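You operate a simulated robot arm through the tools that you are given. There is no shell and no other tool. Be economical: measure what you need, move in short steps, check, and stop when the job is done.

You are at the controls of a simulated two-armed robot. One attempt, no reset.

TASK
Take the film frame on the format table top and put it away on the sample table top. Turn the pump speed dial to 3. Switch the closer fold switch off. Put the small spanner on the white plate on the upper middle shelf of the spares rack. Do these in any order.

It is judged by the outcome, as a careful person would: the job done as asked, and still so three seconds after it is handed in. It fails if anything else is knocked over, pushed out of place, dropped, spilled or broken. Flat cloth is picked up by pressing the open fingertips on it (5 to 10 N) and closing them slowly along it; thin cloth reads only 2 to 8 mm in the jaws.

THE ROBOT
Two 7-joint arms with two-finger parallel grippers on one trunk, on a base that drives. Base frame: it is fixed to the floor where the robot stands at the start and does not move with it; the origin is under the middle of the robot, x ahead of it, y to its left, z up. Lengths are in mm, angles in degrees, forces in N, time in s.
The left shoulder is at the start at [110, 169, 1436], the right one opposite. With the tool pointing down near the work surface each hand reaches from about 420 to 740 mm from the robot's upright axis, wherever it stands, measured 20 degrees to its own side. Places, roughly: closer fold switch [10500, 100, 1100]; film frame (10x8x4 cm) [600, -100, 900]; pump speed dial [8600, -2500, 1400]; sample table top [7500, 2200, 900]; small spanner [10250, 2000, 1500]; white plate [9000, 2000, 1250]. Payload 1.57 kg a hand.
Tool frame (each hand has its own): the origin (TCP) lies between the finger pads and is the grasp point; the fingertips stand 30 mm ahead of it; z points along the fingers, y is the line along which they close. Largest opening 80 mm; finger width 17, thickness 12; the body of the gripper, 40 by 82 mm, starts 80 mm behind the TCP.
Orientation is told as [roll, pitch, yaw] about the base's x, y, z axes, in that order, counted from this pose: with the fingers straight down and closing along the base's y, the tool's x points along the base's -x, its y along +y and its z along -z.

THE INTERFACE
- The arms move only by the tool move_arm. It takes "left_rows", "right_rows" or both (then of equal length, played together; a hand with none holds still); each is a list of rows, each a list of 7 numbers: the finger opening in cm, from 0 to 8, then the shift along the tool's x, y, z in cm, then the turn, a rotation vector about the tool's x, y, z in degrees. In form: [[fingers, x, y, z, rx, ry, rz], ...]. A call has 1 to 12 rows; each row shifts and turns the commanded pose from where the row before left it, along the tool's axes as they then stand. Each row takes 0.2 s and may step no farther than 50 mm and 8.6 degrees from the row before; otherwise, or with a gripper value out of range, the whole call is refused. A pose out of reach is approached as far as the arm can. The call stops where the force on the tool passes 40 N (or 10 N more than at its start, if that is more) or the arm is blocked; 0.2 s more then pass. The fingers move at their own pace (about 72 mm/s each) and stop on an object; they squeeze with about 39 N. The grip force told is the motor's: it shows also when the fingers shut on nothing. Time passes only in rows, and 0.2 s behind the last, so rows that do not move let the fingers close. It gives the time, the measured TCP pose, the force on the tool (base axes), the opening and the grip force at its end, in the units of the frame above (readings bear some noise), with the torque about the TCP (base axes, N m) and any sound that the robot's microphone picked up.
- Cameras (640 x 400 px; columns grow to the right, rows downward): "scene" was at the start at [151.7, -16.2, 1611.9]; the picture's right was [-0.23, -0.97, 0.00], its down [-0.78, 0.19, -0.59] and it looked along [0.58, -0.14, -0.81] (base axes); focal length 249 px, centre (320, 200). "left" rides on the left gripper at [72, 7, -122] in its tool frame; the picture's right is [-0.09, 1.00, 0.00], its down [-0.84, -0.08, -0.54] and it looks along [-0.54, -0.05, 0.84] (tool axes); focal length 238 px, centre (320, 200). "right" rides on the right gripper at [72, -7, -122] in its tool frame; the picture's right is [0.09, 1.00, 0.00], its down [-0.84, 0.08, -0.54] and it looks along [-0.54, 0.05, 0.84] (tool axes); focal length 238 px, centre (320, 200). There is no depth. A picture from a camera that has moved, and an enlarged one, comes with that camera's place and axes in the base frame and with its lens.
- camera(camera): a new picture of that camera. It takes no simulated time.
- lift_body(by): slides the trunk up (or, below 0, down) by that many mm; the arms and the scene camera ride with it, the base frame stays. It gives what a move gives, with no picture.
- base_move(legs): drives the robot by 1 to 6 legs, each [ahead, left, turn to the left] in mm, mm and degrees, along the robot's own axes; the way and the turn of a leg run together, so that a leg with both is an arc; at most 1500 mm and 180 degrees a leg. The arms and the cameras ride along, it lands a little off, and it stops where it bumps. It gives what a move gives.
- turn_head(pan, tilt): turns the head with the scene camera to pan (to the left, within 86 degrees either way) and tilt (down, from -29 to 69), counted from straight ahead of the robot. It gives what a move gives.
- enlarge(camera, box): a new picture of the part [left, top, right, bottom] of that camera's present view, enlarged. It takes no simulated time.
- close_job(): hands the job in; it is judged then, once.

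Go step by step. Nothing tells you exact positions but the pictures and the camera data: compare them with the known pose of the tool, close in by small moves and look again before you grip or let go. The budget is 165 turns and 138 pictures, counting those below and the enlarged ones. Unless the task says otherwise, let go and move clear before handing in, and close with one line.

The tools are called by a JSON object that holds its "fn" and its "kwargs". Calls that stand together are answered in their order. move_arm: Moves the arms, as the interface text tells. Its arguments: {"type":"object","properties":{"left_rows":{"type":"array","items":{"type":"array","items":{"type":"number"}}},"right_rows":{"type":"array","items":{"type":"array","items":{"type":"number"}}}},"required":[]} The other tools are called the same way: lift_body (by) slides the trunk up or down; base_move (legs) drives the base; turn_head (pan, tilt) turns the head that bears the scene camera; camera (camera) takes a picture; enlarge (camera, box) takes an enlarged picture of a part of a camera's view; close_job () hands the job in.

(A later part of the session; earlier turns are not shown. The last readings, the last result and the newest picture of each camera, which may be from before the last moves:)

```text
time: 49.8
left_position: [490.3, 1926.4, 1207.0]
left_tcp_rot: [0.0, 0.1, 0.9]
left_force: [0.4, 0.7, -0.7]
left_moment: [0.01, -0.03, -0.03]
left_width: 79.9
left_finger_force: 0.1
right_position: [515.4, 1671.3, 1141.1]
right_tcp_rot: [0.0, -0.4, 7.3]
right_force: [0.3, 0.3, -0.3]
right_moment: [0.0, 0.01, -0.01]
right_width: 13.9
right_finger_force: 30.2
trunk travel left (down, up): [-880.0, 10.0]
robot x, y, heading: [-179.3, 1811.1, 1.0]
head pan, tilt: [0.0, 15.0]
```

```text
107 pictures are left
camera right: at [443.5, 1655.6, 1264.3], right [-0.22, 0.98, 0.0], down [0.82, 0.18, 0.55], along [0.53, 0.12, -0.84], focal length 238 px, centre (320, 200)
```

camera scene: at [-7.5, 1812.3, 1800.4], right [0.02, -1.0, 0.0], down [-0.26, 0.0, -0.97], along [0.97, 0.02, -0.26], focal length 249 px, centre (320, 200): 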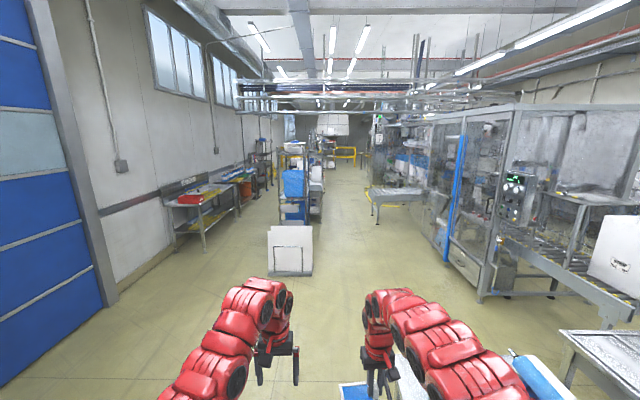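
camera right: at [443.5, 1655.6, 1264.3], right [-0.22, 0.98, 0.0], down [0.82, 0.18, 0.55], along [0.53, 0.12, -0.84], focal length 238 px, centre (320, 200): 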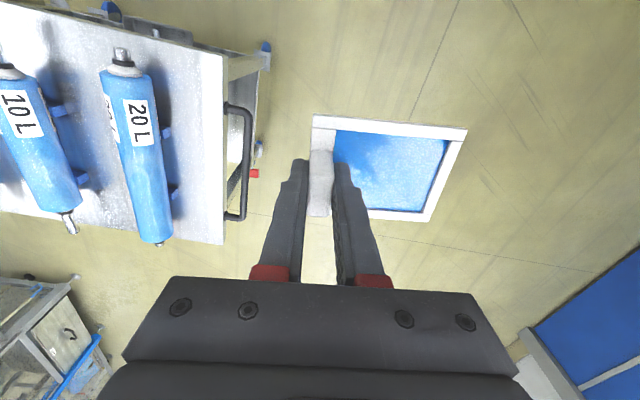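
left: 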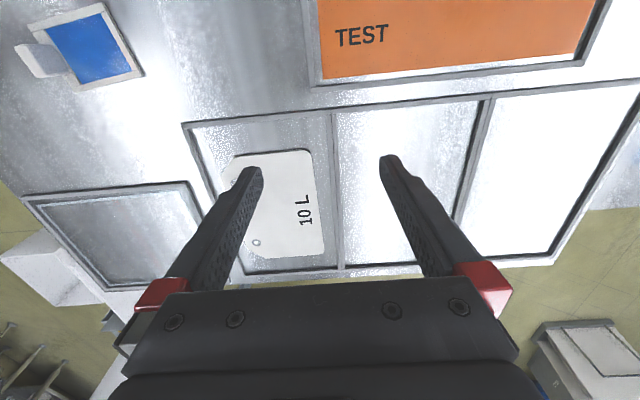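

The stand ahead starts at x≈2900, y≈1980, and the cart's handle reaches y≈1560. I'll shift left a bit more, pass the cart, then go to the aisle centre at y≈1380.

{"fn": "base_move", "kwargs": {"legs": [[0, 230, -0.9], [1400, 0, 0], [0, -660, 0]]}}

{"fn": "camera", "kwargs": {"camera": "scene"}}

```text
time: 60.0
left_position: [1899.3, 1808.9, 1206.7]
left_tcp_rot: [-0.1, 0.2, 0.1]
left_force: [0.4, 0.0, -0.2]
left_moment: [-0.03, -0.01, 0.01]
left_width: 79.9
left_finger_force: 0.1
right_position: [1920.6, 1553.4, 1142.9]
right_tcp_rot: [-0.2, -0.3, 6.5]
right_force: [-0.9, 0.7, 0.3]
right_moment: [-0.01, -0.02, -0.03]
right_width: 13.9
right_finger_force: 30.4
trunk travel left (down, up): [-880.0, 10.0]
robot x, y, heading: [1227.7, 1698.7, -0.2]
head pan, tilt: [0.0, 15.0]
stopped in leg 3: the robot was blocked; the commanded pose is now the measured one
```

```text
106 pictures are left
camera scene: at [1401.1, 1703.1, 1800.4], right [0.0, -1.0, 0.0], down [-0.26, 0.0, -0.97], along [0.97, 0.0, -0.26], focal length 249 px, centre (320, 200)
```

scene: 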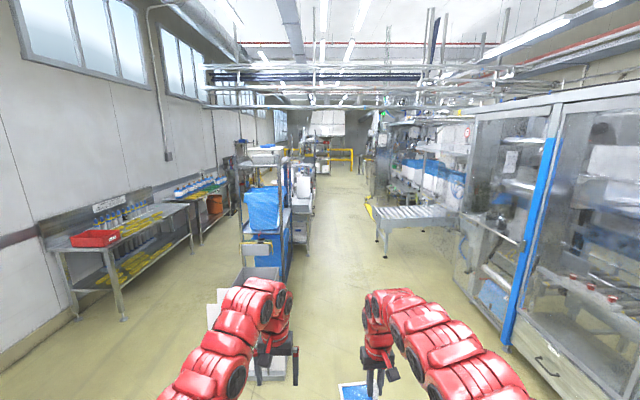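

The robot was blocked at y≈1700, so I'll look to my right and behind to see what it met.

{"fn": "turn_head", "kwargs": {"pan": -86, "tilt": 55}}

{"fn": "camera", "kwargs": {"camera": "scene"}}

```text
time: 61.6
left_position: [1900.3, 1805.9, 1206.5]
left_tcp_rot: [0.0, 0.1, -0.1]
left_force: [0.9, 0.4, 0.3]
left_moment: [-0.04, 0.02, -0.03]
left_width: 80.1
left_finger_force: 0.2
right_position: [1921.3, 1549.2, 1142.9]
right_tcp_rot: [-0.1, -0.3, 6.4]
right_force: [0.6, 0.7, 0.4]
right_moment: [0.01, -0.03, 0.01]
right_width: 14.1
right_finger_force: 29.8
trunk travel left (down, up): [-880.0, 10.0]
robot x, y, heading: [1226.5, 1700.1, -0.1]
head pan, tilt: [-85.9, 55.0]
```

```text
105 pictures are left
camera scene: at [1313.4, 1627.5, 1740.2], right [-1.0, -0.07, 0.0], down [-0.06, 0.82, -0.57], along [0.04, -0.57, -0.82], focal length 249 px, centre (320, 200)
```

scene: 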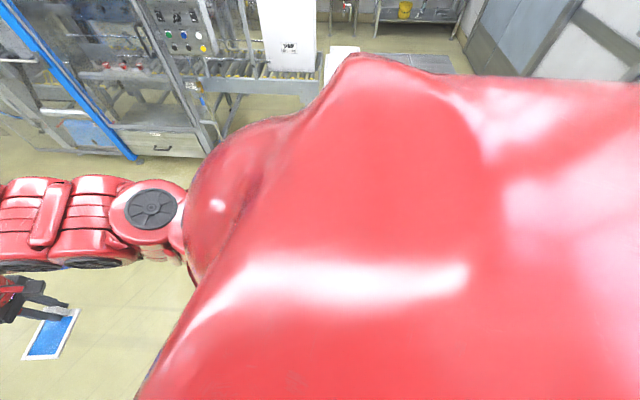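

{"fn": "base_move", "kwargs": {"legs": [[0, 40, 0], [500, 0, 0], [0, -360, 0]]}}

{"fn": "turn_head", "kwargs": {"pan": 0, "tilt": 15}}

{"fn": "camera", "kwargs": {"camera": "scene"}}

{"fn": "camera", "kwargs": {"camera": "right"}}

```text
time: 67.0
left_position: [2401.4, 1500.3, 1206.7]
left_tcp_rot: [-0.1, 0.2, 0.9]
left_force: [-1.1, 0.0, 1.0]
left_moment: [-0.01, -0.03, 0.03]
left_width: 80.2
left_finger_force: 0.2
right_position: [2427.1, 1244.8, 1141.8]
right_tcp_rot: [-0.1, -0.3, 7.3]
right_force: [0.3, 0.2, 0.5]
right_moment: [-0.02, -0.01, -0.01]
right_width: 14.1
right_finger_force: 30.4
trunk travel left (down, up): [-880.0, 10.0]
robot x, y, heading: [1731.0, 1383.5, 1.0]
head pan, tilt: [-85.9, 55.0]
```

```text
time: 68.6
left_position: [2402.8, 1500.3, 1207.1]
left_tcp_rot: [0.0, 0.1, 0.8]
left_force: [0.3, -0.2, -0.3]
left_moment: [-0.02, 0.01, -0.01]
left_width: 79.9
left_finger_force: 0.0
right_position: [2426.5, 1244.3, 1141.9]
right_tcp_rot: [0.0, -0.3, 7.2]
right_force: [-0.6, 0.0, -0.9]
right_moment: [0.01, -0.02, 0.0]
right_width: 13.9
right_finger_force: 30.6
trunk travel left (down, up): [-880.0, 10.0]
robot x, y, heading: [1731.1, 1382.0, 0.8]
head pan, tilt: [0.0, 15.0]
```

```text
104 pictures are left
camera scene: at [1904.9, 1385.5, 1800.3], right [0.01, -1.0, 0.0], down [-0.26, 0.0, -0.97], along [0.97, 0.01, -0.26], focal length 249 px, centre (320, 200)
```

scene: 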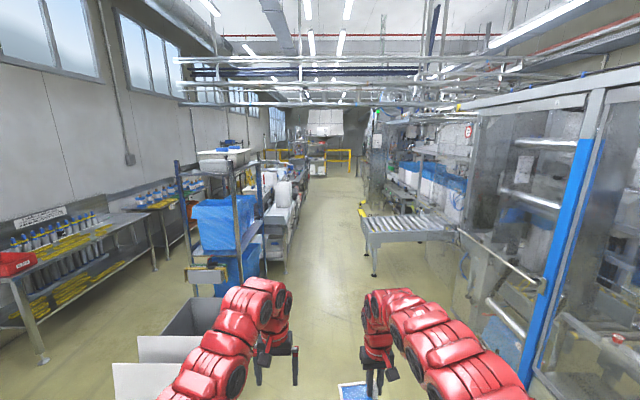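

```text
103 pictures are left
camera right: at [2355.3, 1228.7, 1264.5], right [-0.22, 0.98, 0.0], down [0.82, 0.18, 0.55], along [0.53, 0.12, -0.84], focal length 238 px, centre (320, 200)
```

right: 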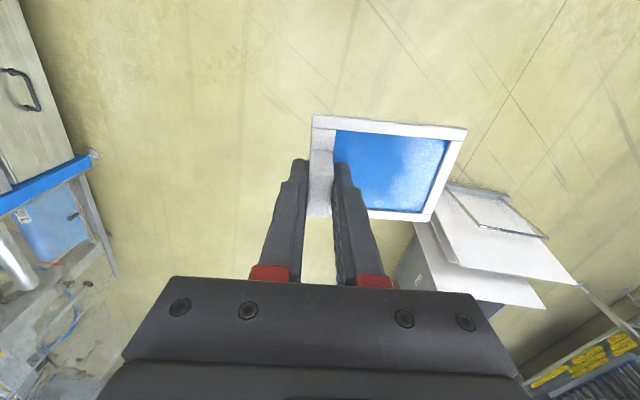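

The aisle runs between the conveyor end (y≈930) and the benches (y≈1880), so y≈1400 is the centre. I'll drive on ahead.

{"fn": "base_move", "kwargs": {"legs": [[0, 0, -0.8], [1500, 0, 0]]}}

{"fn": "camera", "kwargs": {"camera": "scene"}}

```text
time: 76.5
left_position: [3933.7, 1527.4, 1206.7]
left_tcp_rot: [0.0, 0.2, 1.6]
left_force: [-0.8, 0.7, 0.0]
left_moment: [0.02, 0.01, 0.01]
left_width: 79.9
left_finger_force: 0.0
right_position: [3961.9, 1272.4, 1142.3]
right_tcp_rot: [0.1, -0.3, 8.1]
right_force: [-0.1, -0.5, -0.1]
right_moment: [0.02, -0.04, -0.02]
right_width: 14.1
right_finger_force: 30.2
trunk travel left (down, up): [-880.0, 10.0]
robot x, y, heading: [3265.9, 1401.6, 1.5]
head pan, tilt: [0.0, 15.0]
```

```text
102 pictures are left
camera scene: at [3438.7, 1406.4, 1800.4], right [0.03, -1.0, 0.0], down [-0.26, -0.01, -0.97], along [0.97, 0.02, -0.26], focal length 249 px, centre (320, 200)
```

scene: 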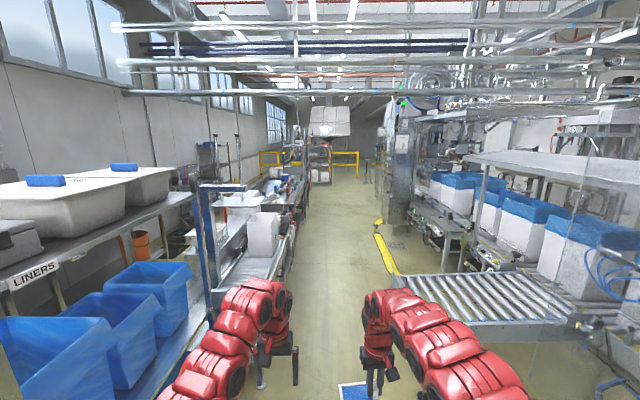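

{"fn": "base_move", "kwargs": {"legs": [[0, 0, -1.7], [1500, 0, 0], [0, 0, -1.2], [1200, 0, 0]]}}

{"fn": "camera", "kwargs": {"camera": "scene"}}

```text
time: 90.3
left_position: [6637.2, 1480.5, 1206.4]
left_tcp_rot: [0.1, 0.1, -1.0]
left_force: [0.5, -0.2, -0.6]
left_moment: [-0.02, -0.01, -0.02]
left_width: 80.3
left_finger_force: 0.1
right_position: [6653.8, 1221.8, 1142.7]
right_tcp_rot: [0.0, -0.2, 5.4]
right_force: [-0.1, -0.5, 0.0]
right_moment: [0.0, -0.02, -0.02]
right_width: 13.9
right_finger_force: 30.6
trunk travel left (down, up): [-880.0, 10.0]
robot x, y, heading: [5962.0, 1384.2, -1.3]
head pan, tilt: [0.0, 15.0]
```

```text
101 pictures are left
camera scene: at [6136.2, 1382.6, 1800.5], right [-0.02, -1.0, 0.0], down [-0.26, 0.01, -0.97], along [0.97, -0.02, -0.26], focal length 249 px, centre (320, 200)
```

scene: 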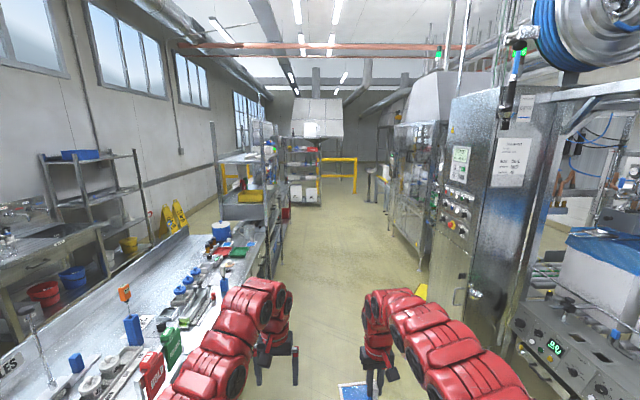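

The sample table is on my left with bottles and tools on it. I'll look for a free spot.

{"fn": "turn_head", "kwargs": {"pan": 50, "tilt": 25}}

{"fn": "camera", "kwargs": {"camera": "scene"}}

```text
time: 91.5
left_position: [6636.9, 1480.1, 1207.0]
left_tcp_rot: [0.0, 0.1, -1.1]
left_force: [-0.2, -0.7, 0.1]
left_moment: [-0.03, -0.02, 0.01]
left_width: 80.1
left_finger_force: 0.1
right_position: [6654.1, 1223.4, 1142.1]
right_tcp_rot: [0.0, -0.3, 5.3]
right_force: [-0.4, 0.0, -0.3]
right_moment: [-0.02, -0.03, 0.01]
right_width: 14.2
right_finger_force: 30.4
trunk travel left (down, up): [-880.0, 10.0]
robot x, y, heading: [5960.3, 1386.2, -1.2]
head pan, tilt: [50.0, 25.0]
```

```text
100 pictures are left
camera scene: at [6104.2, 1453.9, 1784.2], right [0.75, -0.66, 0.0], down [-0.28, -0.32, -0.91], along [0.6, 0.68, -0.42], focal length 249 px, centre (320, 200)
```

scene: 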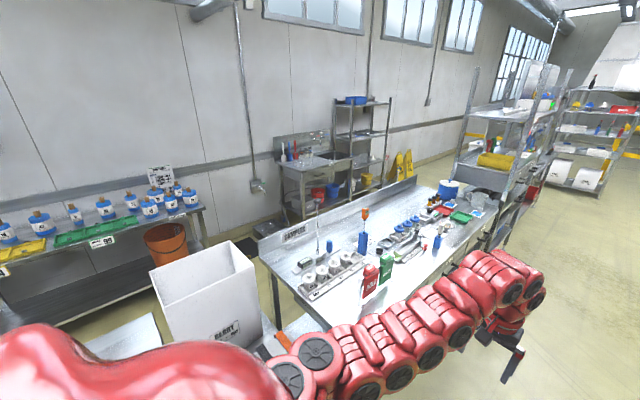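

{"fn": "enlarge", "kwargs": {"camera": "scene", "box": [250, 160, 510, 322]}}

```text
2.46 times, centred on (380, 241) of scene
camera zoom: at [6104.2, 1453.9, 1784.2], right [0.75, -0.66, 0.0], down [-0.28, -0.32, -0.91], along [0.6, 0.68, -0.42], focal length 614 px, centre (172, 99)
```

zoom: 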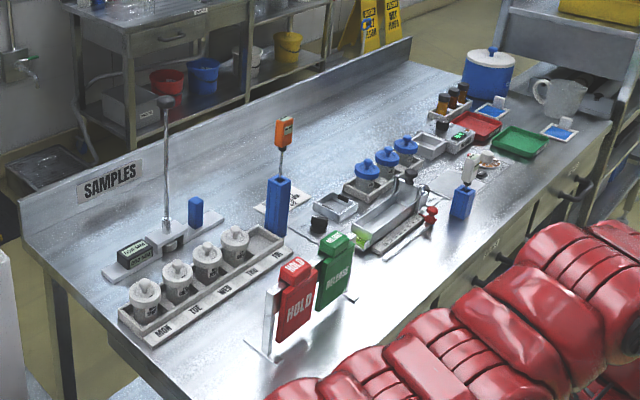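

The table runs about x 6600–8250 with its front edge at y≈1845. A free spot lies at its left front, left of the HOLD sign, near [6680, 1970]. I'll back off to y≈1050, turn to face the table, and look again.

{"fn": "base_move", "kwargs": {"legs": [[0, -330, 1.2], [560, 0, 0], [0, 0, 90]]}}

{"fn": "turn_head", "kwargs": {"pan": -10, "tilt": 35}}

{"fn": "camera", "kwargs": {"camera": "scene"}}

```text
time: 100.3
left_position: [6392.1, 1727.7, 1207.6]
left_tcp_rot: [0.1, 0.2, 92.0]
left_force: [-0.4, -0.3, -0.3]
left_moment: [-0.01, 0.01, -0.05]
left_width: 79.7
left_finger_force: 0.0
right_position: [6649.0, 1758.3, 1142.2]
right_tcp_rot: [-0.1, -0.4, 98.4]
right_force: [-1.1, -0.2, 0.1]
right_moment: [-0.03, -0.05, -0.01]
right_width: 14.1
right_finger_force: 31.1
trunk travel left (down, up): [-880.0, 10.0]
robot x, y, heading: [6522.5, 1061.7, 91.9]
head pan, tilt: [50.0, 25.0]
```

```text
time: 101.7
left_position: [6392.1, 1727.5, 1206.5]
left_tcp_rot: [0.0, 0.3, 92.0]
left_force: [-0.1, -0.4, -0.2]
left_moment: [-0.01, -0.01, -0.01]
left_width: 80.1
left_finger_force: 0.0
right_position: [6648.2, 1758.2, 1142.7]
right_tcp_rot: [-0.1, -0.3, 98.4]
right_force: [-0.4, 0.2, -1.0]
right_moment: [-0.02, 0.0, -0.03]
right_width: 14.2
right_finger_force: 30.2
trunk travel left (down, up): [-880.0, 10.0]
robot x, y, heading: [6525.6, 1055.9, 91.7]
head pan, tilt: [-10.0, 35.0]
```

```text
98 pictures are left
camera scene: at [6533.4, 1228.1, 1768.4], right [0.99, -0.14, 0.0], down [-0.08, -0.57, -0.82], along [0.12, 0.81, -0.57], focal length 249 px, centre (320, 200)
```

scene: 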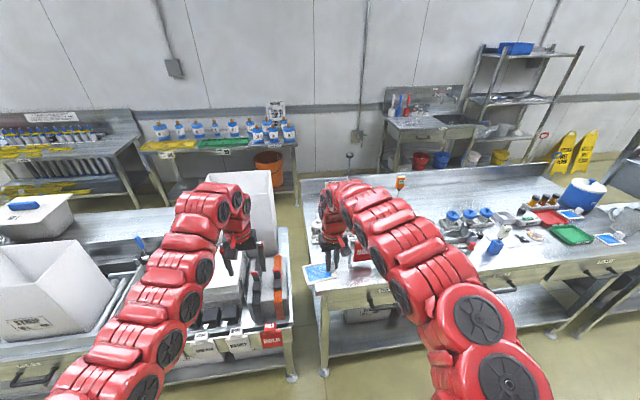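

{"fn": "camera", "kwargs": {"camera": "right"}}

{"fn": "camera", "kwargs": {"camera": "left"}}

{"fn": "enlarge", "kwargs": {"camera": "scene", "box": [290, 150, 490, 300]}}

```text
97 pictures are left
camera right: at [6664.9, 1687.5, 1264.5], right [-0.97, -0.24, 0.0], down [-0.2, 0.81, 0.55], along [-0.13, 0.53, -0.84], focal length 238 px, centre (320, 200)
```

right: 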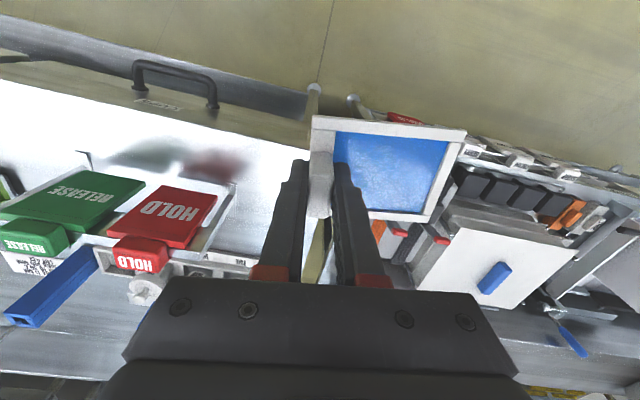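

```text
96 pictures are left
camera left: at [6388.4, 1655.6, 1329.2], right [-1.0, 0.06, 0.0], down [0.05, 0.84, 0.54], along [0.03, 0.54, -0.84], focal length 238 px, centre (320, 200)
```

left: 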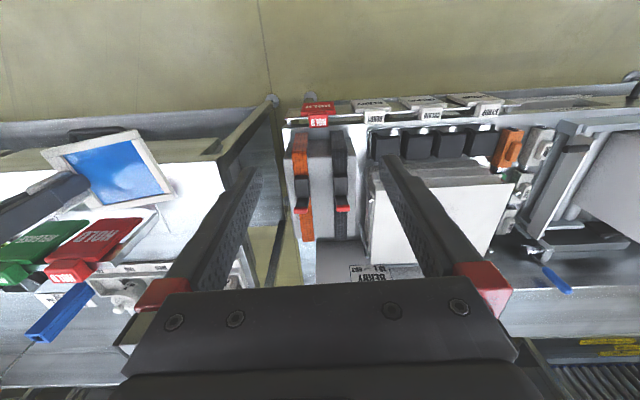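

```text
2.67 times, centred on (390, 225) of scene
camera zoom: at [6533.4, 1228.1, 1768.4], right [0.99, -0.14, 0.0], down [-0.08, -0.57, -0.82], along [0.12, 0.81, -0.57], focal length 665 px, centre (133, 133)
```

zoom: 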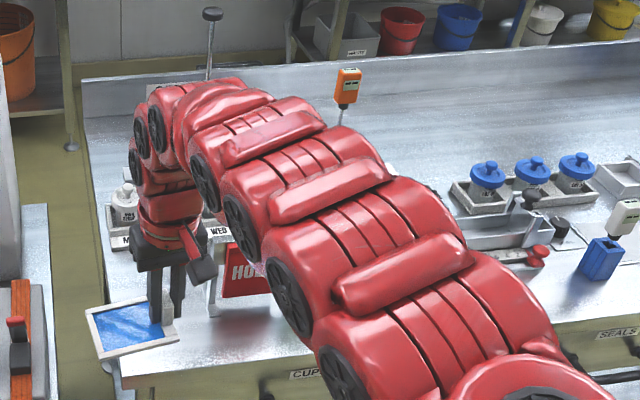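

The gap left of the HOLD sign is roughly 110–190 mm wide. I'll bring the frame over it, still high, and look more carefully.

{"fn": "base_move", "kwargs": {"legs": [[185, -42, -1.7]]}}

{"fn": "camera", "kwargs": {"camera": "right"}}

{"fn": "turn_head", "kwargs": {"pan": -10, "tilt": 50}}

{"fn": "camera", "kwargs": {"camera": "scene"}}

{"fn": "camera", "kwargs": {"camera": "left"}}

```text
time: 103.2
left_position: [6448.6, 1917.1, 1207.8]
left_tcp_rot: [-0.1, 0.1, 90.5]
left_force: [0.2, 0.2, 0.2]
left_moment: [0.02, -0.01, 0.0]
left_width: 80.0
left_finger_force: 0.1
right_position: [6705.8, 1939.9, 1144.5]
right_tcp_rot: [-0.1, -0.4, 96.9]
right_force: [0.9, -0.5, -0.8]
right_moment: [0.03, -0.03, 0.01]
right_width: 14.0
right_finger_force: 30.3
trunk travel left (down, up): [-880.0, 10.0]
robot x, y, heading: [6562.1, 1247.7, 90.5]
head pan, tilt: [-10.0, 35.0]
```

```text
94 pictures are left
camera right: at [6719.3, 1869.8, 1265.9], right [-0.98, -0.21, 0.0], down [-0.18, 0.82, 0.55], along [-0.11, 0.54, -0.84], focal length 238 px, centre (320, 200)
```

right: 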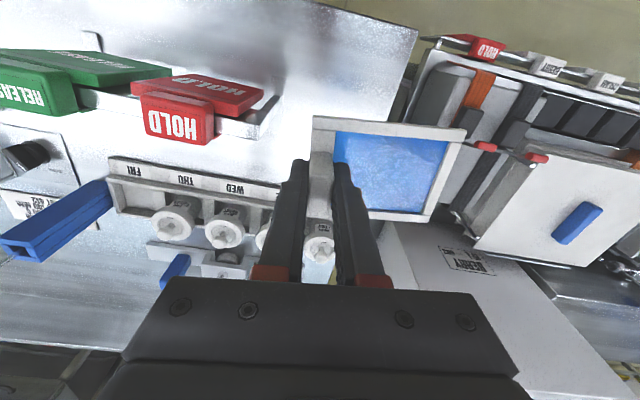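

```text
time: 104.0
left_position: [6449.8, 1920.0, 1205.4]
left_tcp_rot: [0.1, 0.2, 90.4]
left_force: [0.1, 1.0, -0.2]
left_moment: [0.01, 0.0, -0.04]
left_width: 80.4
left_finger_force: 0.1
right_position: [6706.2, 1943.9, 1142.5]
right_tcp_rot: [-0.1, -0.2, 96.8]
right_force: [-0.1, 0.1, -0.1]
right_moment: [-0.01, -0.01, 0.0]
right_width: 14.1
right_finger_force: 30.2
trunk travel left (down, up): [-880.0, 10.0]
robot x, y, heading: [6561.6, 1249.8, 90.5]
head pan, tilt: [-10.0, 50.0]
```

```text
93 pictures are left
camera scene: at [6574.8, 1407.2, 1746.5], right [0.99, -0.17, 0.0], down [-0.13, -0.76, -0.64], along [0.11, 0.63, -0.77], focal length 249 px, centre (320, 200)
```

scene: 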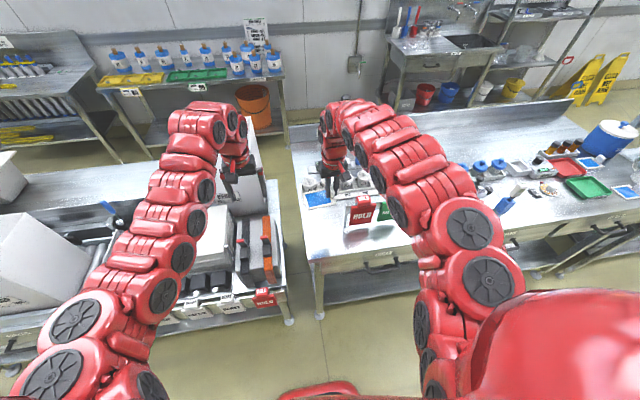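

```text
92 pictures are left
camera left: at [6442.9, 1848.9, 1328.5], right [-1.0, 0.08, 0.0], down [0.07, 0.84, 0.54], along [0.04, 0.54, -0.84], focal length 238 px, centre (320, 200)
```

left: 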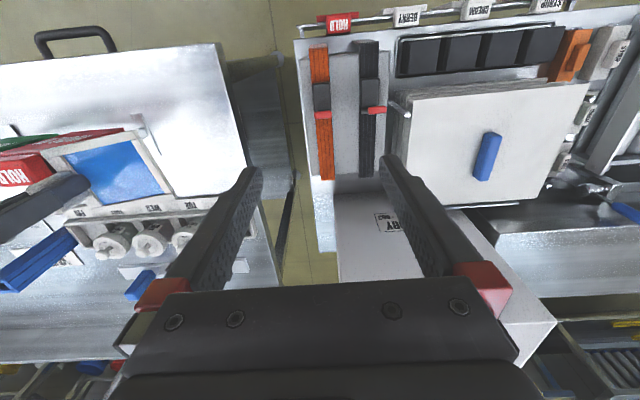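

The table corner is at about (6597, 1833) with the top at z≈873, and the sign stand starts at x≈6767. I'll straighten the yaw, aim the handle at (6708, 1922), and begin lowering slowly.

{"fn": "move_arm", "kwargs": {"right_rows": [[0, 0.3, 0, 0.4, 0, 0, 1.2], [0, 0.6, 0, 0.8, 0, 0, 2], [0, 0.6, 0, 1.2, 0, 0, 2], [0, 0.5, 0, 1.2, 0, 0, 1.5], [0, 0, 0, 1.4, 0, 0, 0], [0, 0, 0, 1.4, 0, 0, 0], [0, 0, 0, 1.4, 0, 0, 0], [0, 0, 0, 1.4, 0, 0, 0], [0, 0, 0, 1.4, 0, 0, 0], [0, 0, 0, 1, 0, 0, 0], [0, 0, 0, 0.5, 0, 0, 0]]}}

{"fn": "camera", "kwargs": {"camera": "right"}}

{"fn": "enlarge", "kwargs": {"camera": "scene", "box": [280, 120, 440, 270]}}

```text
time: 106.4
left_position: [6448.3, 1919.8, 1207.4]
left_tcp_rot: [0.0, 0.2, 90.5]
left_force: [-0.4, -0.3, -0.5]
left_moment: [0.01, 0.0, -0.02]
left_width: 79.9
left_finger_force: 0.1
right_position: [6706.2, 1924.9, 1022.3]
right_tcp_rot: [0.0, -0.4, 90.3]
right_force: [0.2, -0.1, -0.6]
right_moment: [0.02, -0.05, 0.01]
right_width: 14.3
right_finger_force: 31.0
trunk travel left (down, up): [-880.0, 10.0]
robot x, y, heading: [6563.3, 1248.5, 90.3]
head pan, tilt: [-10.0, 50.0]
```

```text
91 pictures are left
camera right: at [6713.0, 1852.3, 1144.0], right [-1.0, -0.1, 0.0], down [-0.08, 0.83, 0.55], along [-0.05, 0.54, -0.84], focal length 238 px, centre (320, 200)
```

right: 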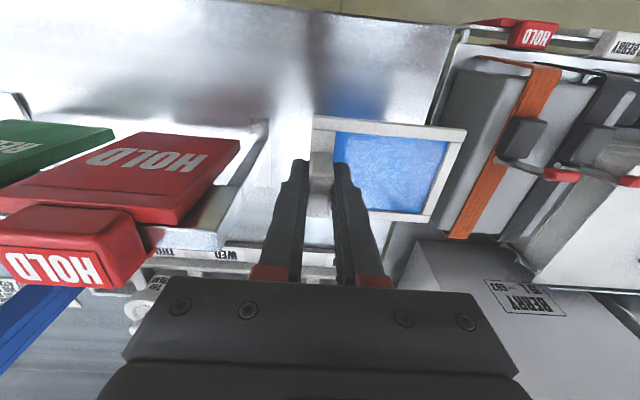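

```text
2.67 times, centred on (360, 195) of scene
camera zoom: at [6574.5, 1405.7, 1746.6], right [0.99, -0.17, 0.0], down [-0.13, -0.76, -0.64], along [0.11, 0.63, -0.77], focal length 665 px, centre (213, 213)
```

zoom: 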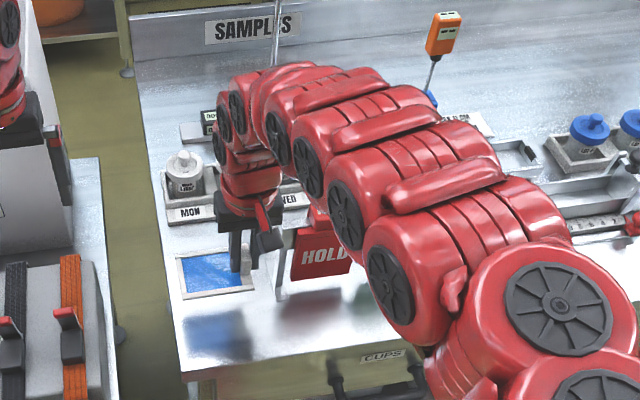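

Clearances look fine (about 40 mm to the sign). I'll lower further towards the surface.

{"fn": "move_arm", "kwargs": {"right_rows": [[0, 0, 0, 0.5, 0, 0, 0], [0, 0, 0, 1, 0, 0, 0], [0, 0, 0, 1.2, 0, 0, 0], [0, 0, 0, 1.2, 0, 0, 0], [0, 0, 0, 1.2, 0, 0, 0], [0, 0, 0, 1.2, 0, 0, 0], [0, 0, 0, 0.7, 0, 0, 0], [0, 0, 0, 0.3, 0, 0, 0], [0, 0, 0, 0.2, 0, 0, 0]]}}

{"fn": "camera", "kwargs": {"camera": "right"}}

```text
time: 108.4
left_position: [6448.9, 1919.8, 1206.2]
left_tcp_rot: [0.1, 0.2, 90.6]
left_force: [-0.3, -0.2, -0.5]
left_moment: [-0.02, -0.01, 0.0]
left_width: 80.1
left_finger_force: 0.0
right_position: [6707.1, 1922.9, 946.7]
right_tcp_rot: [0.0, -0.3, 90.2]
right_force: [1.2, -0.2, -1.1]
right_moment: [0.01, 0.03, -0.02]
right_width: 14.3
right_finger_force: 30.5
trunk travel left (down, up): [-880.0, 10.0]
robot x, y, heading: [6560.5, 1250.4, 90.1]
head pan, tilt: [-10.0, 50.0]
```

```text
89 pictures are left
camera right: at [6712.3, 1851.8, 1068.8], right [-1.0, -0.1, 0.0], down [-0.08, 0.83, 0.55], along [-0.05, 0.54, -0.84], focal length 238 px, centre (320, 200)
```

right: 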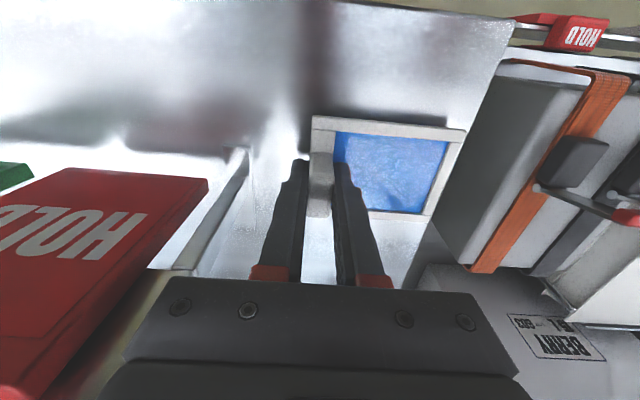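

{"fn": "move_arm", "kwargs": {"right_rows": [[0, 0, 0, 0.5, 0, 0, 0], [0, 0, 0, 0.8, 0, 0, 0], [0, 0, 0, 0.8, 0, 0, 0], [0, 0, 0, 0.4, 0, 0, 0], [0, 0, 0, 0.3, 0, 0, 0], [0, 0, 0, 0, 0, 0, 0]]}}

{"fn": "camera", "kwargs": {"camera": "right"}}

{"fn": "enlarge", "kwargs": {"camera": "scene", "box": [280, 160, 420, 260]}}

```text
time: 109.8
left_position: [6448.5, 1917.0, 1208.4]
left_tcp_rot: [0.0, 0.0, 90.5]
left_force: [-0.2, -0.4, 0.8]
left_moment: [0.0, 0.01, 0.0]
left_width: 80.1
left_finger_force: 0.0
right_position: [6705.7, 1923.2, 935.2]
right_tcp_rot: [0.0, -0.6, 90.2]
right_force: [0.5, 6.7, 29.6]
right_moment: [-0.32, 0.2, -0.05]
right_width: 14.2
right_finger_force: 30.9
right hand out of reach, approached as far as the arm can: row 3, 4
trunk travel left (down, up): [-880.0, 10.0]
robot x, y, heading: [6562.3, 1247.7, 90.5]
head pan, tilt: [-10.0, 50.0]
```

```text
88 pictures are left
camera right: at [6712.4, 1850.0, 1057.0], right [-1.0, -0.1, 0.0], down [-0.08, 0.83, 0.55], along [-0.05, 0.55, -0.83], focal length 238 px, centre (320, 200)
```

right: 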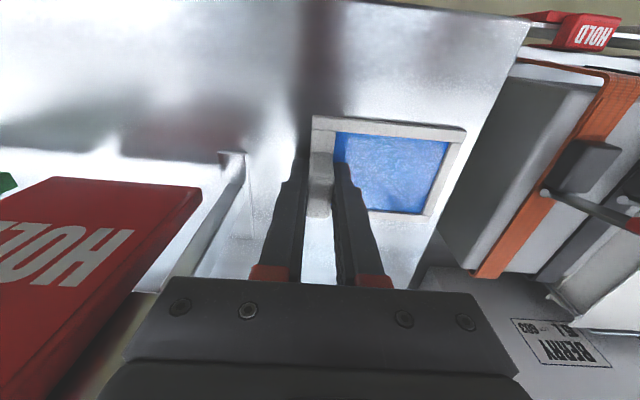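

```text
4.00 times, centred on (350, 210) of scene
camera zoom: at [6573.7, 1402.1, 1747.3], right [0.99, -0.17, 0.0], down [-0.13, -0.75, -0.64], along [0.11, 0.64, -0.76], focal length 998 px, centre (200, 160)
```

zoom: 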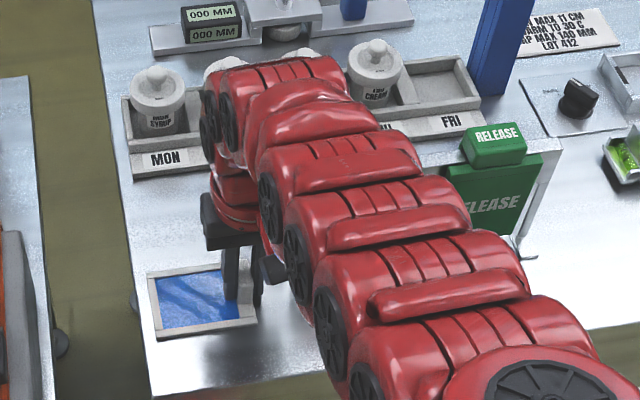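

The frame has met the table at TCP z 935. I'll relieve the pressure and open the fingers a little.

{"fn": "move_arm", "kwargs": {"right_rows": [[0, 0, 0, -0.3, 0, 0, 0], [0, 0, 0, -0.2, 0, 0, 0], [0, 0, 0, 0, 0, 0, 0]]}}

```text
time: 110.6
left_position: [6449.4, 1918.1, 1207.3]
left_tcp_rot: [0.0, 0.1, 90.6]
left_force: [0.1, -0.2, -0.4]
left_moment: [-0.02, -0.03, 0.02]
left_width: 79.7
left_finger_force: 0.1
right_position: [6706.5, 1923.2, 936.4]
right_tcp_rot: [-0.1, -0.2, 90.3]
right_force: [0.1, 1.1, 7.6]
right_moment: [0.42, 0.12, -0.12]
right_width: 14.0
right_finger_force: 30.8
trunk travel left (down, up): [-880.0, 10.0]
robot x, y, heading: [6561.8, 1248.9, 90.5]
head pan, tilt: [-10.0, 50.0]
```

{"fn": "move_arm", "kwargs": {"right_rows": [[1.8, 0, 0, 0, 0, 0, 0], [2.5, 0, 0, 0, 0, 0, 0], [3.2, 0, 0, 0, 0, 0, 0], [3.2, 0, 0, -0.5, 0, 0, 0], [3.2, 0, 0, -1.5, 0, 0, 0], [3.2, 0, 0, -3, 0, 0, 0], [3.2, 0, 0, -4, 0, 0, 0], [3.2, 0, 0, -4, 0, 0, 0], [3.2, 0, 0, -4, 0, 0, 0], [3.2, 0, 0, -4, 0, 0, 0], [3.2, 0, 0, 0, 0, 0, 0]]}}

{"fn": "camera", "kwargs": {"camera": "right"}}

{"fn": "enlarge", "kwargs": {"camera": "scene", "box": [280, 160, 420, 260]}}

```text
time: 113.0
left_position: [6450.0, 1920.7, 1205.9]
left_tcp_rot: [0.0, 0.2, 90.5]
left_force: [-0.8, -0.1, 0.0]
left_moment: [-0.01, -0.04, -0.01]
left_width: 80.1
left_finger_force: 0.1
right_position: [6706.8, 1925.1, 1145.1]
right_tcp_rot: [-0.1, -0.4, 90.3]
right_force: [-0.7, -0.1, -0.3]
right_moment: [-0.01, 0.01, -0.03]
right_width: 32.1
right_finger_force: 0.2
trunk travel left (down, up): [-880.0, 10.0]
robot x, y, heading: [6562.6, 1245.3, 90.1]
head pan, tilt: [-10.0, 50.0]
```

```text
86 pictures are left
camera right: at [6713.6, 1853.4, 1267.6], right [-1.0, -0.1, 0.0], down [-0.08, 0.83, 0.55], along [-0.05, 0.54, -0.84], focal length 238 px, centre (320, 200)
```

right: 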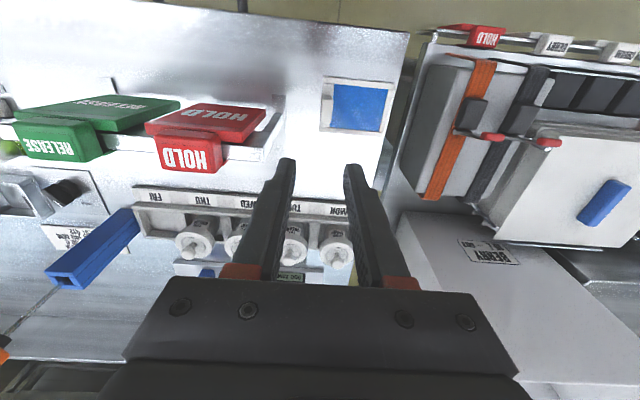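

```text
4.00 times, centred on (350, 210) of scene
camera zoom: at [6574.3, 1406.0, 1746.6], right [0.99, -0.17, 0.0], down [-0.13, -0.76, -0.64], along [0.11, 0.63, -0.77], focal length 998 px, centre (200, 160)
```

zoom: 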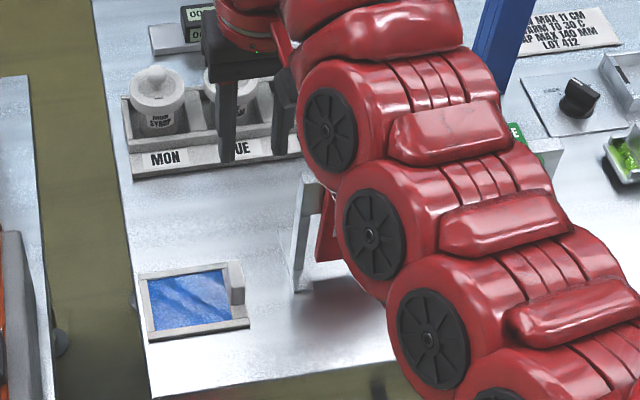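

The frame rests fully on the sample table. I'll back away, face down the aisle, and look for the spares rack and the other items.

{"fn": "base_move", "kwargs": {"legs": [[-220, 0, 0], [0, 0, -90]]}}

{"fn": "turn_head", "kwargs": {"pan": 10, "tilt": 8}}

{"fn": "camera", "kwargs": {"camera": "scene"}}

```text
time: 118.5
left_position: [7235.4, 1138.1, 1206.5]
left_tcp_rot: [0.0, 0.2, 0.5]
left_force: [0.4, 0.0, -0.1]
left_moment: [-0.01, -0.01, 0.01]
left_width: 80.3
left_finger_force: 0.0
right_position: [7238.6, 880.3, 1145.5]
right_tcp_rot: [0.1, -0.4, 0.1]
right_force: [-0.1, 0.3, 0.0]
right_moment: [0.0, -0.01, 0.02]
right_width: 32.0
right_finger_force: 0.1
trunk travel left (down, up): [-880.0, 10.0]
robot x, y, heading: [6565.8, 1028.7, 0.3]
head pan, tilt: [-10.0, 50.0]
```

```text
time: 119.6
left_position: [7234.0, 1137.1, 1206.7]
left_tcp_rot: [0.1, 0.2, 0.4]
left_force: [-0.2, -0.6, 0.1]
left_moment: [-0.02, -0.03, 0.0]
left_width: 80.1
left_finger_force: 0.0
right_position: [7240.0, 880.9, 1145.5]
right_tcp_rot: [0.0, -0.3, 0.3]
right_force: [-0.2, -0.5, -1.0]
right_moment: [0.0, 0.02, -0.04]
right_width: 32.0
right_finger_force: 0.0
trunk travel left (down, up): [-880.0, 10.0]
robot x, y, heading: [6563.3, 1030.5, 0.1]
head pan, tilt: [10.0, 8.0]
```

```text
84 pictures are left
camera scene: at [6734.6, 1044.1, 1811.7], right [0.18, -0.98, 0.0], down [-0.14, -0.02, -0.99], along [0.97, 0.17, -0.14], focal length 249 px, centre (320, 200)
```

scene: 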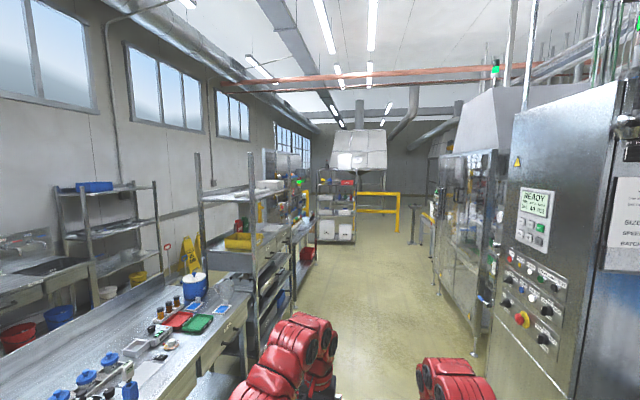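

{"fn": "base_move", "kwargs": {"legs": [[1500, 0, 0], [500, 0, 0]]}}

{"fn": "turn_head", "kwargs": {"pan": 45, "tilt": 12}}

{"fn": "camera", "kwargs": {"camera": "scene"}}

```text
time: 129.5
left_position: [9224.2, 1124.9, 1207.8]
left_tcp_rot: [0.1, 0.3, -0.1]
left_force: [-0.8, 0.0, 0.2]
left_moment: [0.01, -0.01, 0.01]
left_width: 80.0
left_finger_force: 0.1
right_position: [9228.4, 867.4, 1146.2]
right_tcp_rot: [0.0, -0.3, -0.5]
right_force: [-0.3, -0.1, -0.3]
right_moment: [0.0, -0.03, 0.01]
right_width: 31.9
right_finger_force: 0.2
trunk travel left (down, up): [-880.0, 10.0]
robot x, y, heading: [8554.3, 1020.1, -0.4]
head pan, tilt: [10.0, 8.0]
```

```text
time: 130.5
left_position: [9225.9, 1124.3, 1206.4]
left_tcp_rot: [0.1, 0.2, -0.2]
left_force: [-0.2, -0.1, 0.0]
left_moment: [0.02, -0.03, 0.01]
left_width: 80.1
left_finger_force: 0.0
right_position: [9228.8, 867.2, 1145.7]
right_tcp_rot: [0.0, -0.3, -0.5]
right_force: [-1.2, -1.0, 0.5]
right_moment: [-0.02, 0.0, -0.02]
right_width: 32.0
right_finger_force: 0.0
trunk travel left (down, up): [-880.0, 10.0]
robot x, y, heading: [8552.9, 1022.5, -0.4]
head pan, tilt: [45.0, 12.0]
```

```text
83 pictures are left
camera scene: at [8699.6, 1086.6, 1805.3], right [0.7, -0.71, 0.0], down [-0.15, -0.15, -0.98], along [0.7, 0.69, -0.21], focal length 249 px, centre (320, 200)
```

scene: 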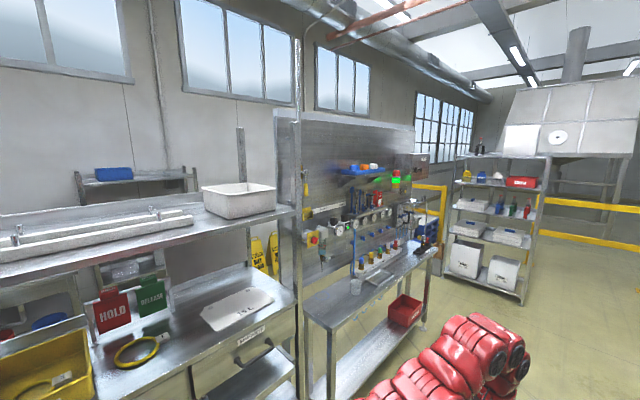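

{"fn": "enlarge", "kwargs": {"camera": "scene", "box": [280, 140, 460, 290]}}

{"fn": "enlarge", "kwargs": {"camera": "scene", "box": [80, 180, 320, 380]}}

```text
2.67 times, centred on (370, 215) of scene
camera zoom: at [8699.6, 1086.6, 1805.3], right [0.7, -0.71, 0.0], down [-0.15, -0.15, -0.98], along [0.7, 0.69, -0.21], focal length 665 px, centre (187, 160)
```

zoom: 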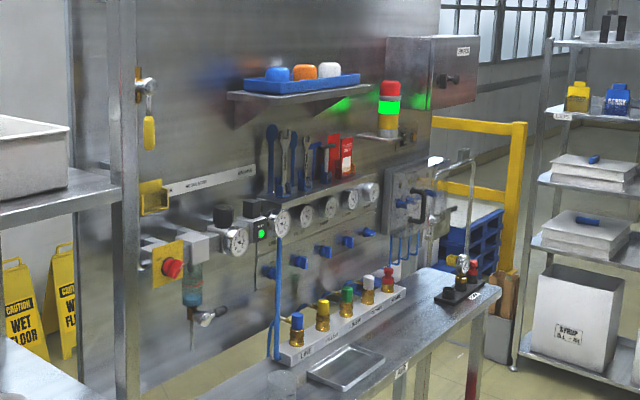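

```text
2.00 times, centred on (200, 280) of scene
camera zoom: at [8699.6, 1086.6, 1805.3], right [0.7, -0.71, 0.0], down [-0.15, -0.15, -0.98], along [0.7, 0.69, -0.21], focal length 499 px, centre (560, 40)
```

zoom: 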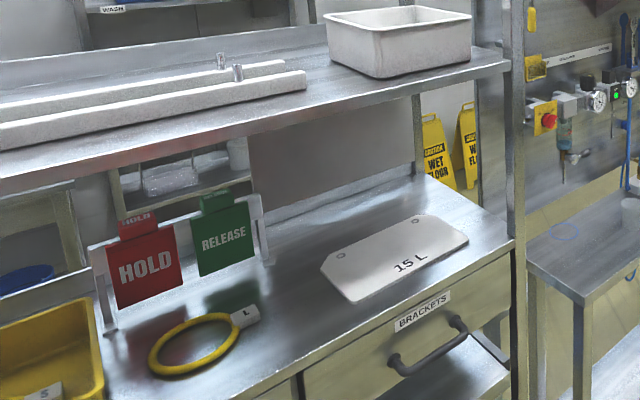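

The white "15 L" plate lies on the rack's middle shelf, and two spanners hang on the pegboard farther on. I'll drive towards the pegboard and face it.

{"fn": "base_move", "kwargs": {"legs": [[1450, -70, 0.4], [0, 0, 90]]}}

{"fn": "turn_head", "kwargs": {"pan": 0, "tilt": 12}}

{"fn": "camera", "kwargs": {"camera": "scene"}}

```text
time: 141.6
left_position: [9921.3, 1622.8, 1207.0]
left_tcp_rot: [0.1, 0.2, 89.4]
left_force: [-0.8, 0.1, -0.2]
left_moment: [0.01, 0.0, -0.01]
left_width: 80.2
left_finger_force: 0.0
right_position: [10180.9, 1623.2, 1145.7]
right_tcp_rot: [0.0, -0.4, 89.1]
right_force: [0.0, 0.4, 0.0]
right_moment: [0.01, 0.03, 0.01]
right_width: 32.0
right_finger_force: 0.0
trunk travel left (down, up): [-880.0, 10.0]
robot x, y, heading: [10023.9, 952.0, 89.0]
head pan, tilt: [45.0, 12.0]
```

```text
time: 142.7
left_position: [9922.4, 1623.3, 1205.9]
left_tcp_rot: [0.1, 0.2, 89.4]
left_force: [-0.1, -0.2, -0.4]
left_moment: [-0.02, 0.0, -0.01]
left_width: 80.0
left_finger_force: 0.2
right_position: [10179.2, 1623.5, 1145.0]
right_tcp_rot: [-0.1, -0.3, 89.1]
right_force: [-0.3, 0.6, -0.3]
right_moment: [0.0, -0.02, -0.05]
right_width: 32.0
right_finger_force: 0.1
trunk travel left (down, up): [-880.0, 10.0]
robot x, y, heading: [10021.4, 947.1, 89.1]
head pan, tilt: [0.0, 12.0]
```

```text
80 pictures are left
camera scene: at [10024.4, 1124.3, 1805.3], right [1.0, -0.01, 0.0], down [0.0, -0.21, -0.98], along [0.01, 0.98, -0.21], focal length 249 px, centre (320, 200)
```

scene: 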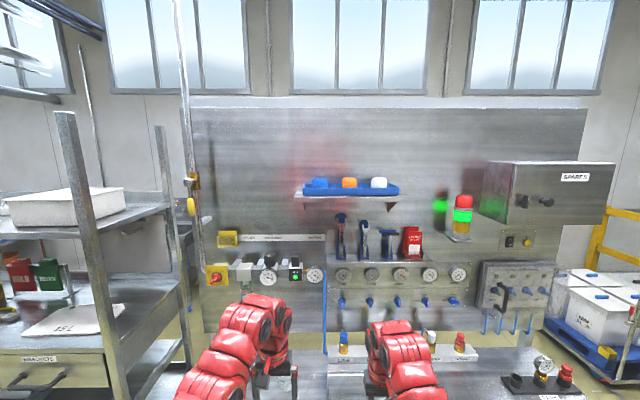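

{"fn": "enlarge", "kwargs": {"camera": "scene", "box": [310, 190, 470, 290]}}

```text
4.00 times, centred on (390, 240) of scene
camera zoom: at [10024.4, 1124.3, 1805.3], right [1.0, -0.01, 0.0], down [0.0, -0.21, -0.98], along [0.01, 0.98, -0.21], focal length 998 px, centre (40, 40)
```

zoom: 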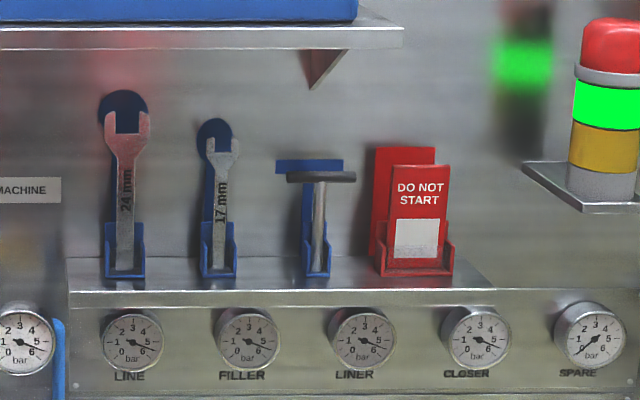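

The 17 mm spanner stands upright in a blue pocket on the pegboard, jaw up. I'll back off and swing the right hand to point forward horizontally, fingers closing sideways.

{"fn": "base_move", "kwargs": {"legs": [[-200, 0, 1]]}}

{"fn": "move_arm", "kwargs": {"right_rows": [[5, -4.2, 0, 0, 0, -8.5, 0], [5, -4.2, 0, 0, 0, -8.5, 0], [5, -4.2, 0, 0, 0, -8.5, 0], [5, -4.2, 0, 0, 0, -8.5, 0], [5, -4.2, 0, 0, 0, -8.5, 0], [5, -4.2, 0, 0, 0, -8.5, 0], [5, -4.2, 0, 0, 0, -8.5, 0], [5, -4.2, 0, 0, 0, -8.5, 0], [5, -4.2, 0, 0, 0, -8.5, 0], [5, -4.2, 0, 0, 0, -8.5, 0], [5, 0, 0, 0, 0, -5, 0], [5, 0, 0, 0, 0, 0, 0]]}}

{"fn": "camera", "kwargs": {"camera": "scene"}}

{"fn": "camera", "kwargs": {"camera": "right"}}

```text
time: 144.3
left_position: [9909.5, 1426.5, 1205.5]
left_tcp_rot: [0.2, 0.3, 90.5]
left_force: [0.3, 0.6, -0.8]
left_moment: [-0.01, 0.01, 0.0]
left_width: 79.9
left_finger_force: 0.1
right_position: [10167.5, 1430.7, 1144.1]
right_tcp_rot: [0.0, -0.3, 90.2]
right_force: [-0.2, -0.4, -0.6]
right_moment: [-0.01, 0.0, -0.03]
right_width: 32.1
right_finger_force: 0.1
trunk travel left (down, up): [-880.0, 10.0]
robot x, y, heading: [10020.3, 751.3, 90.2]
head pan, tilt: [0.0, 12.0]
```

```text
time: 146.9
left_position: [9908.9, 1423.2, 1208.0]
left_tcp_rot: [0.2, 0.2, 90.5]
left_force: [0.2, -0.3, -0.3]
left_moment: [0.03, 0.0, 0.04]
left_width: 79.9
left_finger_force: 0.1
right_position: [10167.6, 1727.0, 1384.8]
right_tcp_rot: [176.5, -89.7, -86.3]
right_force: [0.5, -0.8, -0.7]
right_moment: [-0.01, 0.01, -0.02]
right_width: 49.8
right_finger_force: 0.1
trunk travel left (down, up): [-880.0, 10.0]
robot x, y, heading: [10017.8, 749.1, 90.3]
head pan, tilt: [0.0, 12.0]
```

```text
78 pictures are left
camera scene: at [10020.9, 926.3, 1805.3], right [1.0, 0.0, 0.0], down [0.0, -0.21, -0.98], along [0.0, 0.98, -0.21], focal length 249 px, centre (320, 200)
```

scene: 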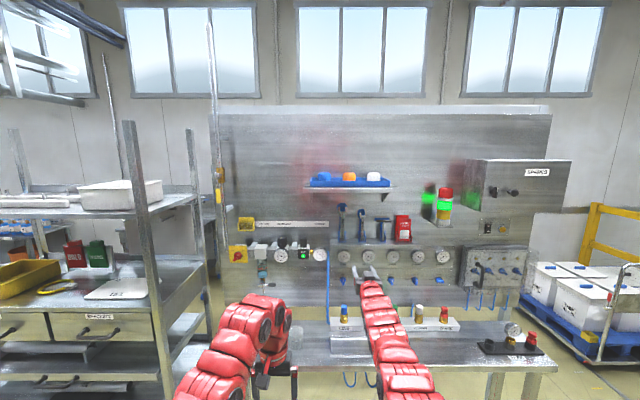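

```text
77 pictures are left
camera right: at [10174.3, 1605.6, 1313.4], right [-1.0, 0.0, -0.09], down [-0.08, -0.55, 0.83], along [-0.05, 0.84, 0.54], focal length 238 px, centre (320, 200)
```

right: 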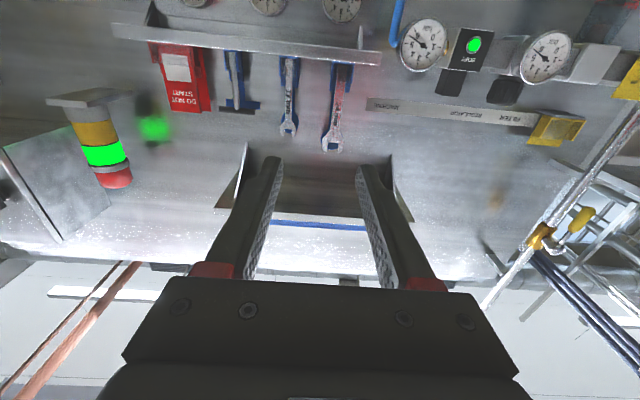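

Triangulation puts the small spanner at about x 10227, y 2131, with the free shank at z 1391–1450. I'll drive in and raise the hand to shank height.

{"fn": "base_move", "kwargs": {"legs": [[290, -57, 0]]}}

{"fn": "move_arm", "kwargs": {"right_rows": [[5, -2, 0, 0, 0, 0, 0], [5, -1.9, 0, 0, 0, 0, 0], [5, 0, 0, 0, 0, 0, 0]]}}

{"fn": "camera", "kwargs": {"camera": "right"}}

{"fn": "camera", "kwargs": {"camera": "scene"}}

```text
time: 148.9
left_position: [9963.1, 1711.4, 1206.8]
left_tcp_rot: [0.1, 0.1, 90.4]
left_force: [-0.5, 0.1, 0.5]
left_moment: [0.0, -0.01, 0.01]
left_width: 80.0
left_finger_force: 0.0
right_position: [10222.9, 2013.1, 1386.6]
right_tcp_rot: [-178.9, -89.7, -91.1]
right_force: [0.1, -0.4, 0.3]
right_moment: [0.01, 0.0, 0.02]
right_width: 50.2
right_finger_force: 0.0
trunk travel left (down, up): [-880.0, 10.0]
robot x, y, heading: [10078.0, 1038.8, 90.3]
head pan, tilt: [0.0, 12.0]
```

```text
time: 149.8
left_position: [9964.0, 1711.7, 1206.5]
left_tcp_rot: [0.0, 0.3, 90.5]
left_force: [-0.3, 0.8, -0.2]
left_moment: [0.0, 0.03, -0.02]
left_width: 80.2
left_finger_force: 0.0
right_position: [10224.4, 2014.7, 1422.5]
right_tcp_rot: [180.0, -89.8, -89.9]
right_force: [-0.2, 0.4, 0.3]
right_moment: [0.03, 0.01, -0.01]
right_width: 49.8
right_finger_force: 0.0
trunk travel left (down, up): [-880.0, 10.0]
robot x, y, heading: [10075.0, 1039.7, 90.4]
head pan, tilt: [0.0, 12.0]
```

```text
76 pictures are left
camera right: at [10230.4, 1894.2, 1350.9], right [-1.0, 0.0, -0.09], down [-0.08, -0.54, 0.84], along [-0.05, 0.84, 0.54], focal length 238 px, centre (320, 200)
```

right: 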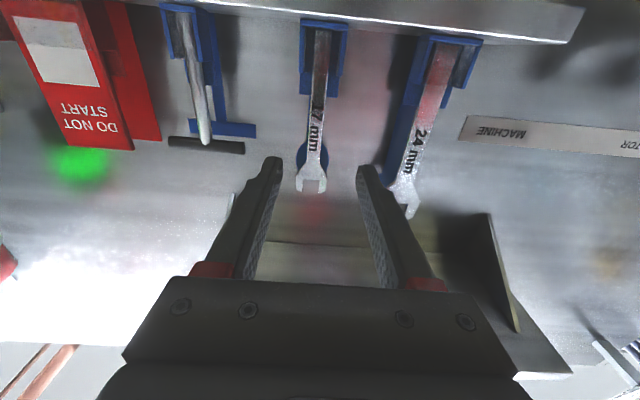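

```text
75 pictures are left
camera scene: at [10075.3, 1216.4, 1805.1], right [1.0, 0.0, 0.0], down [0.0, -0.21, -0.98], along [0.0, 0.98, -0.21], focal length 249 px, centre (320, 200)
```

scene: 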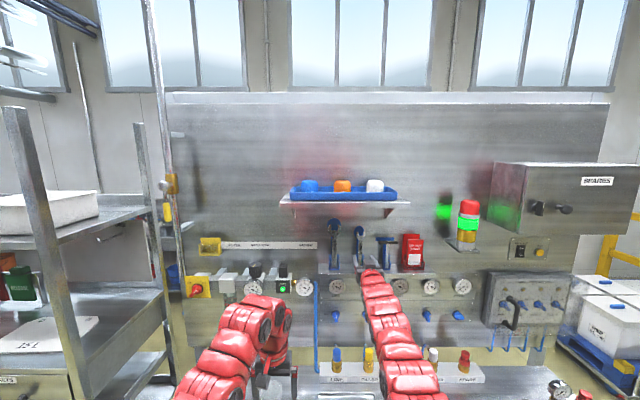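

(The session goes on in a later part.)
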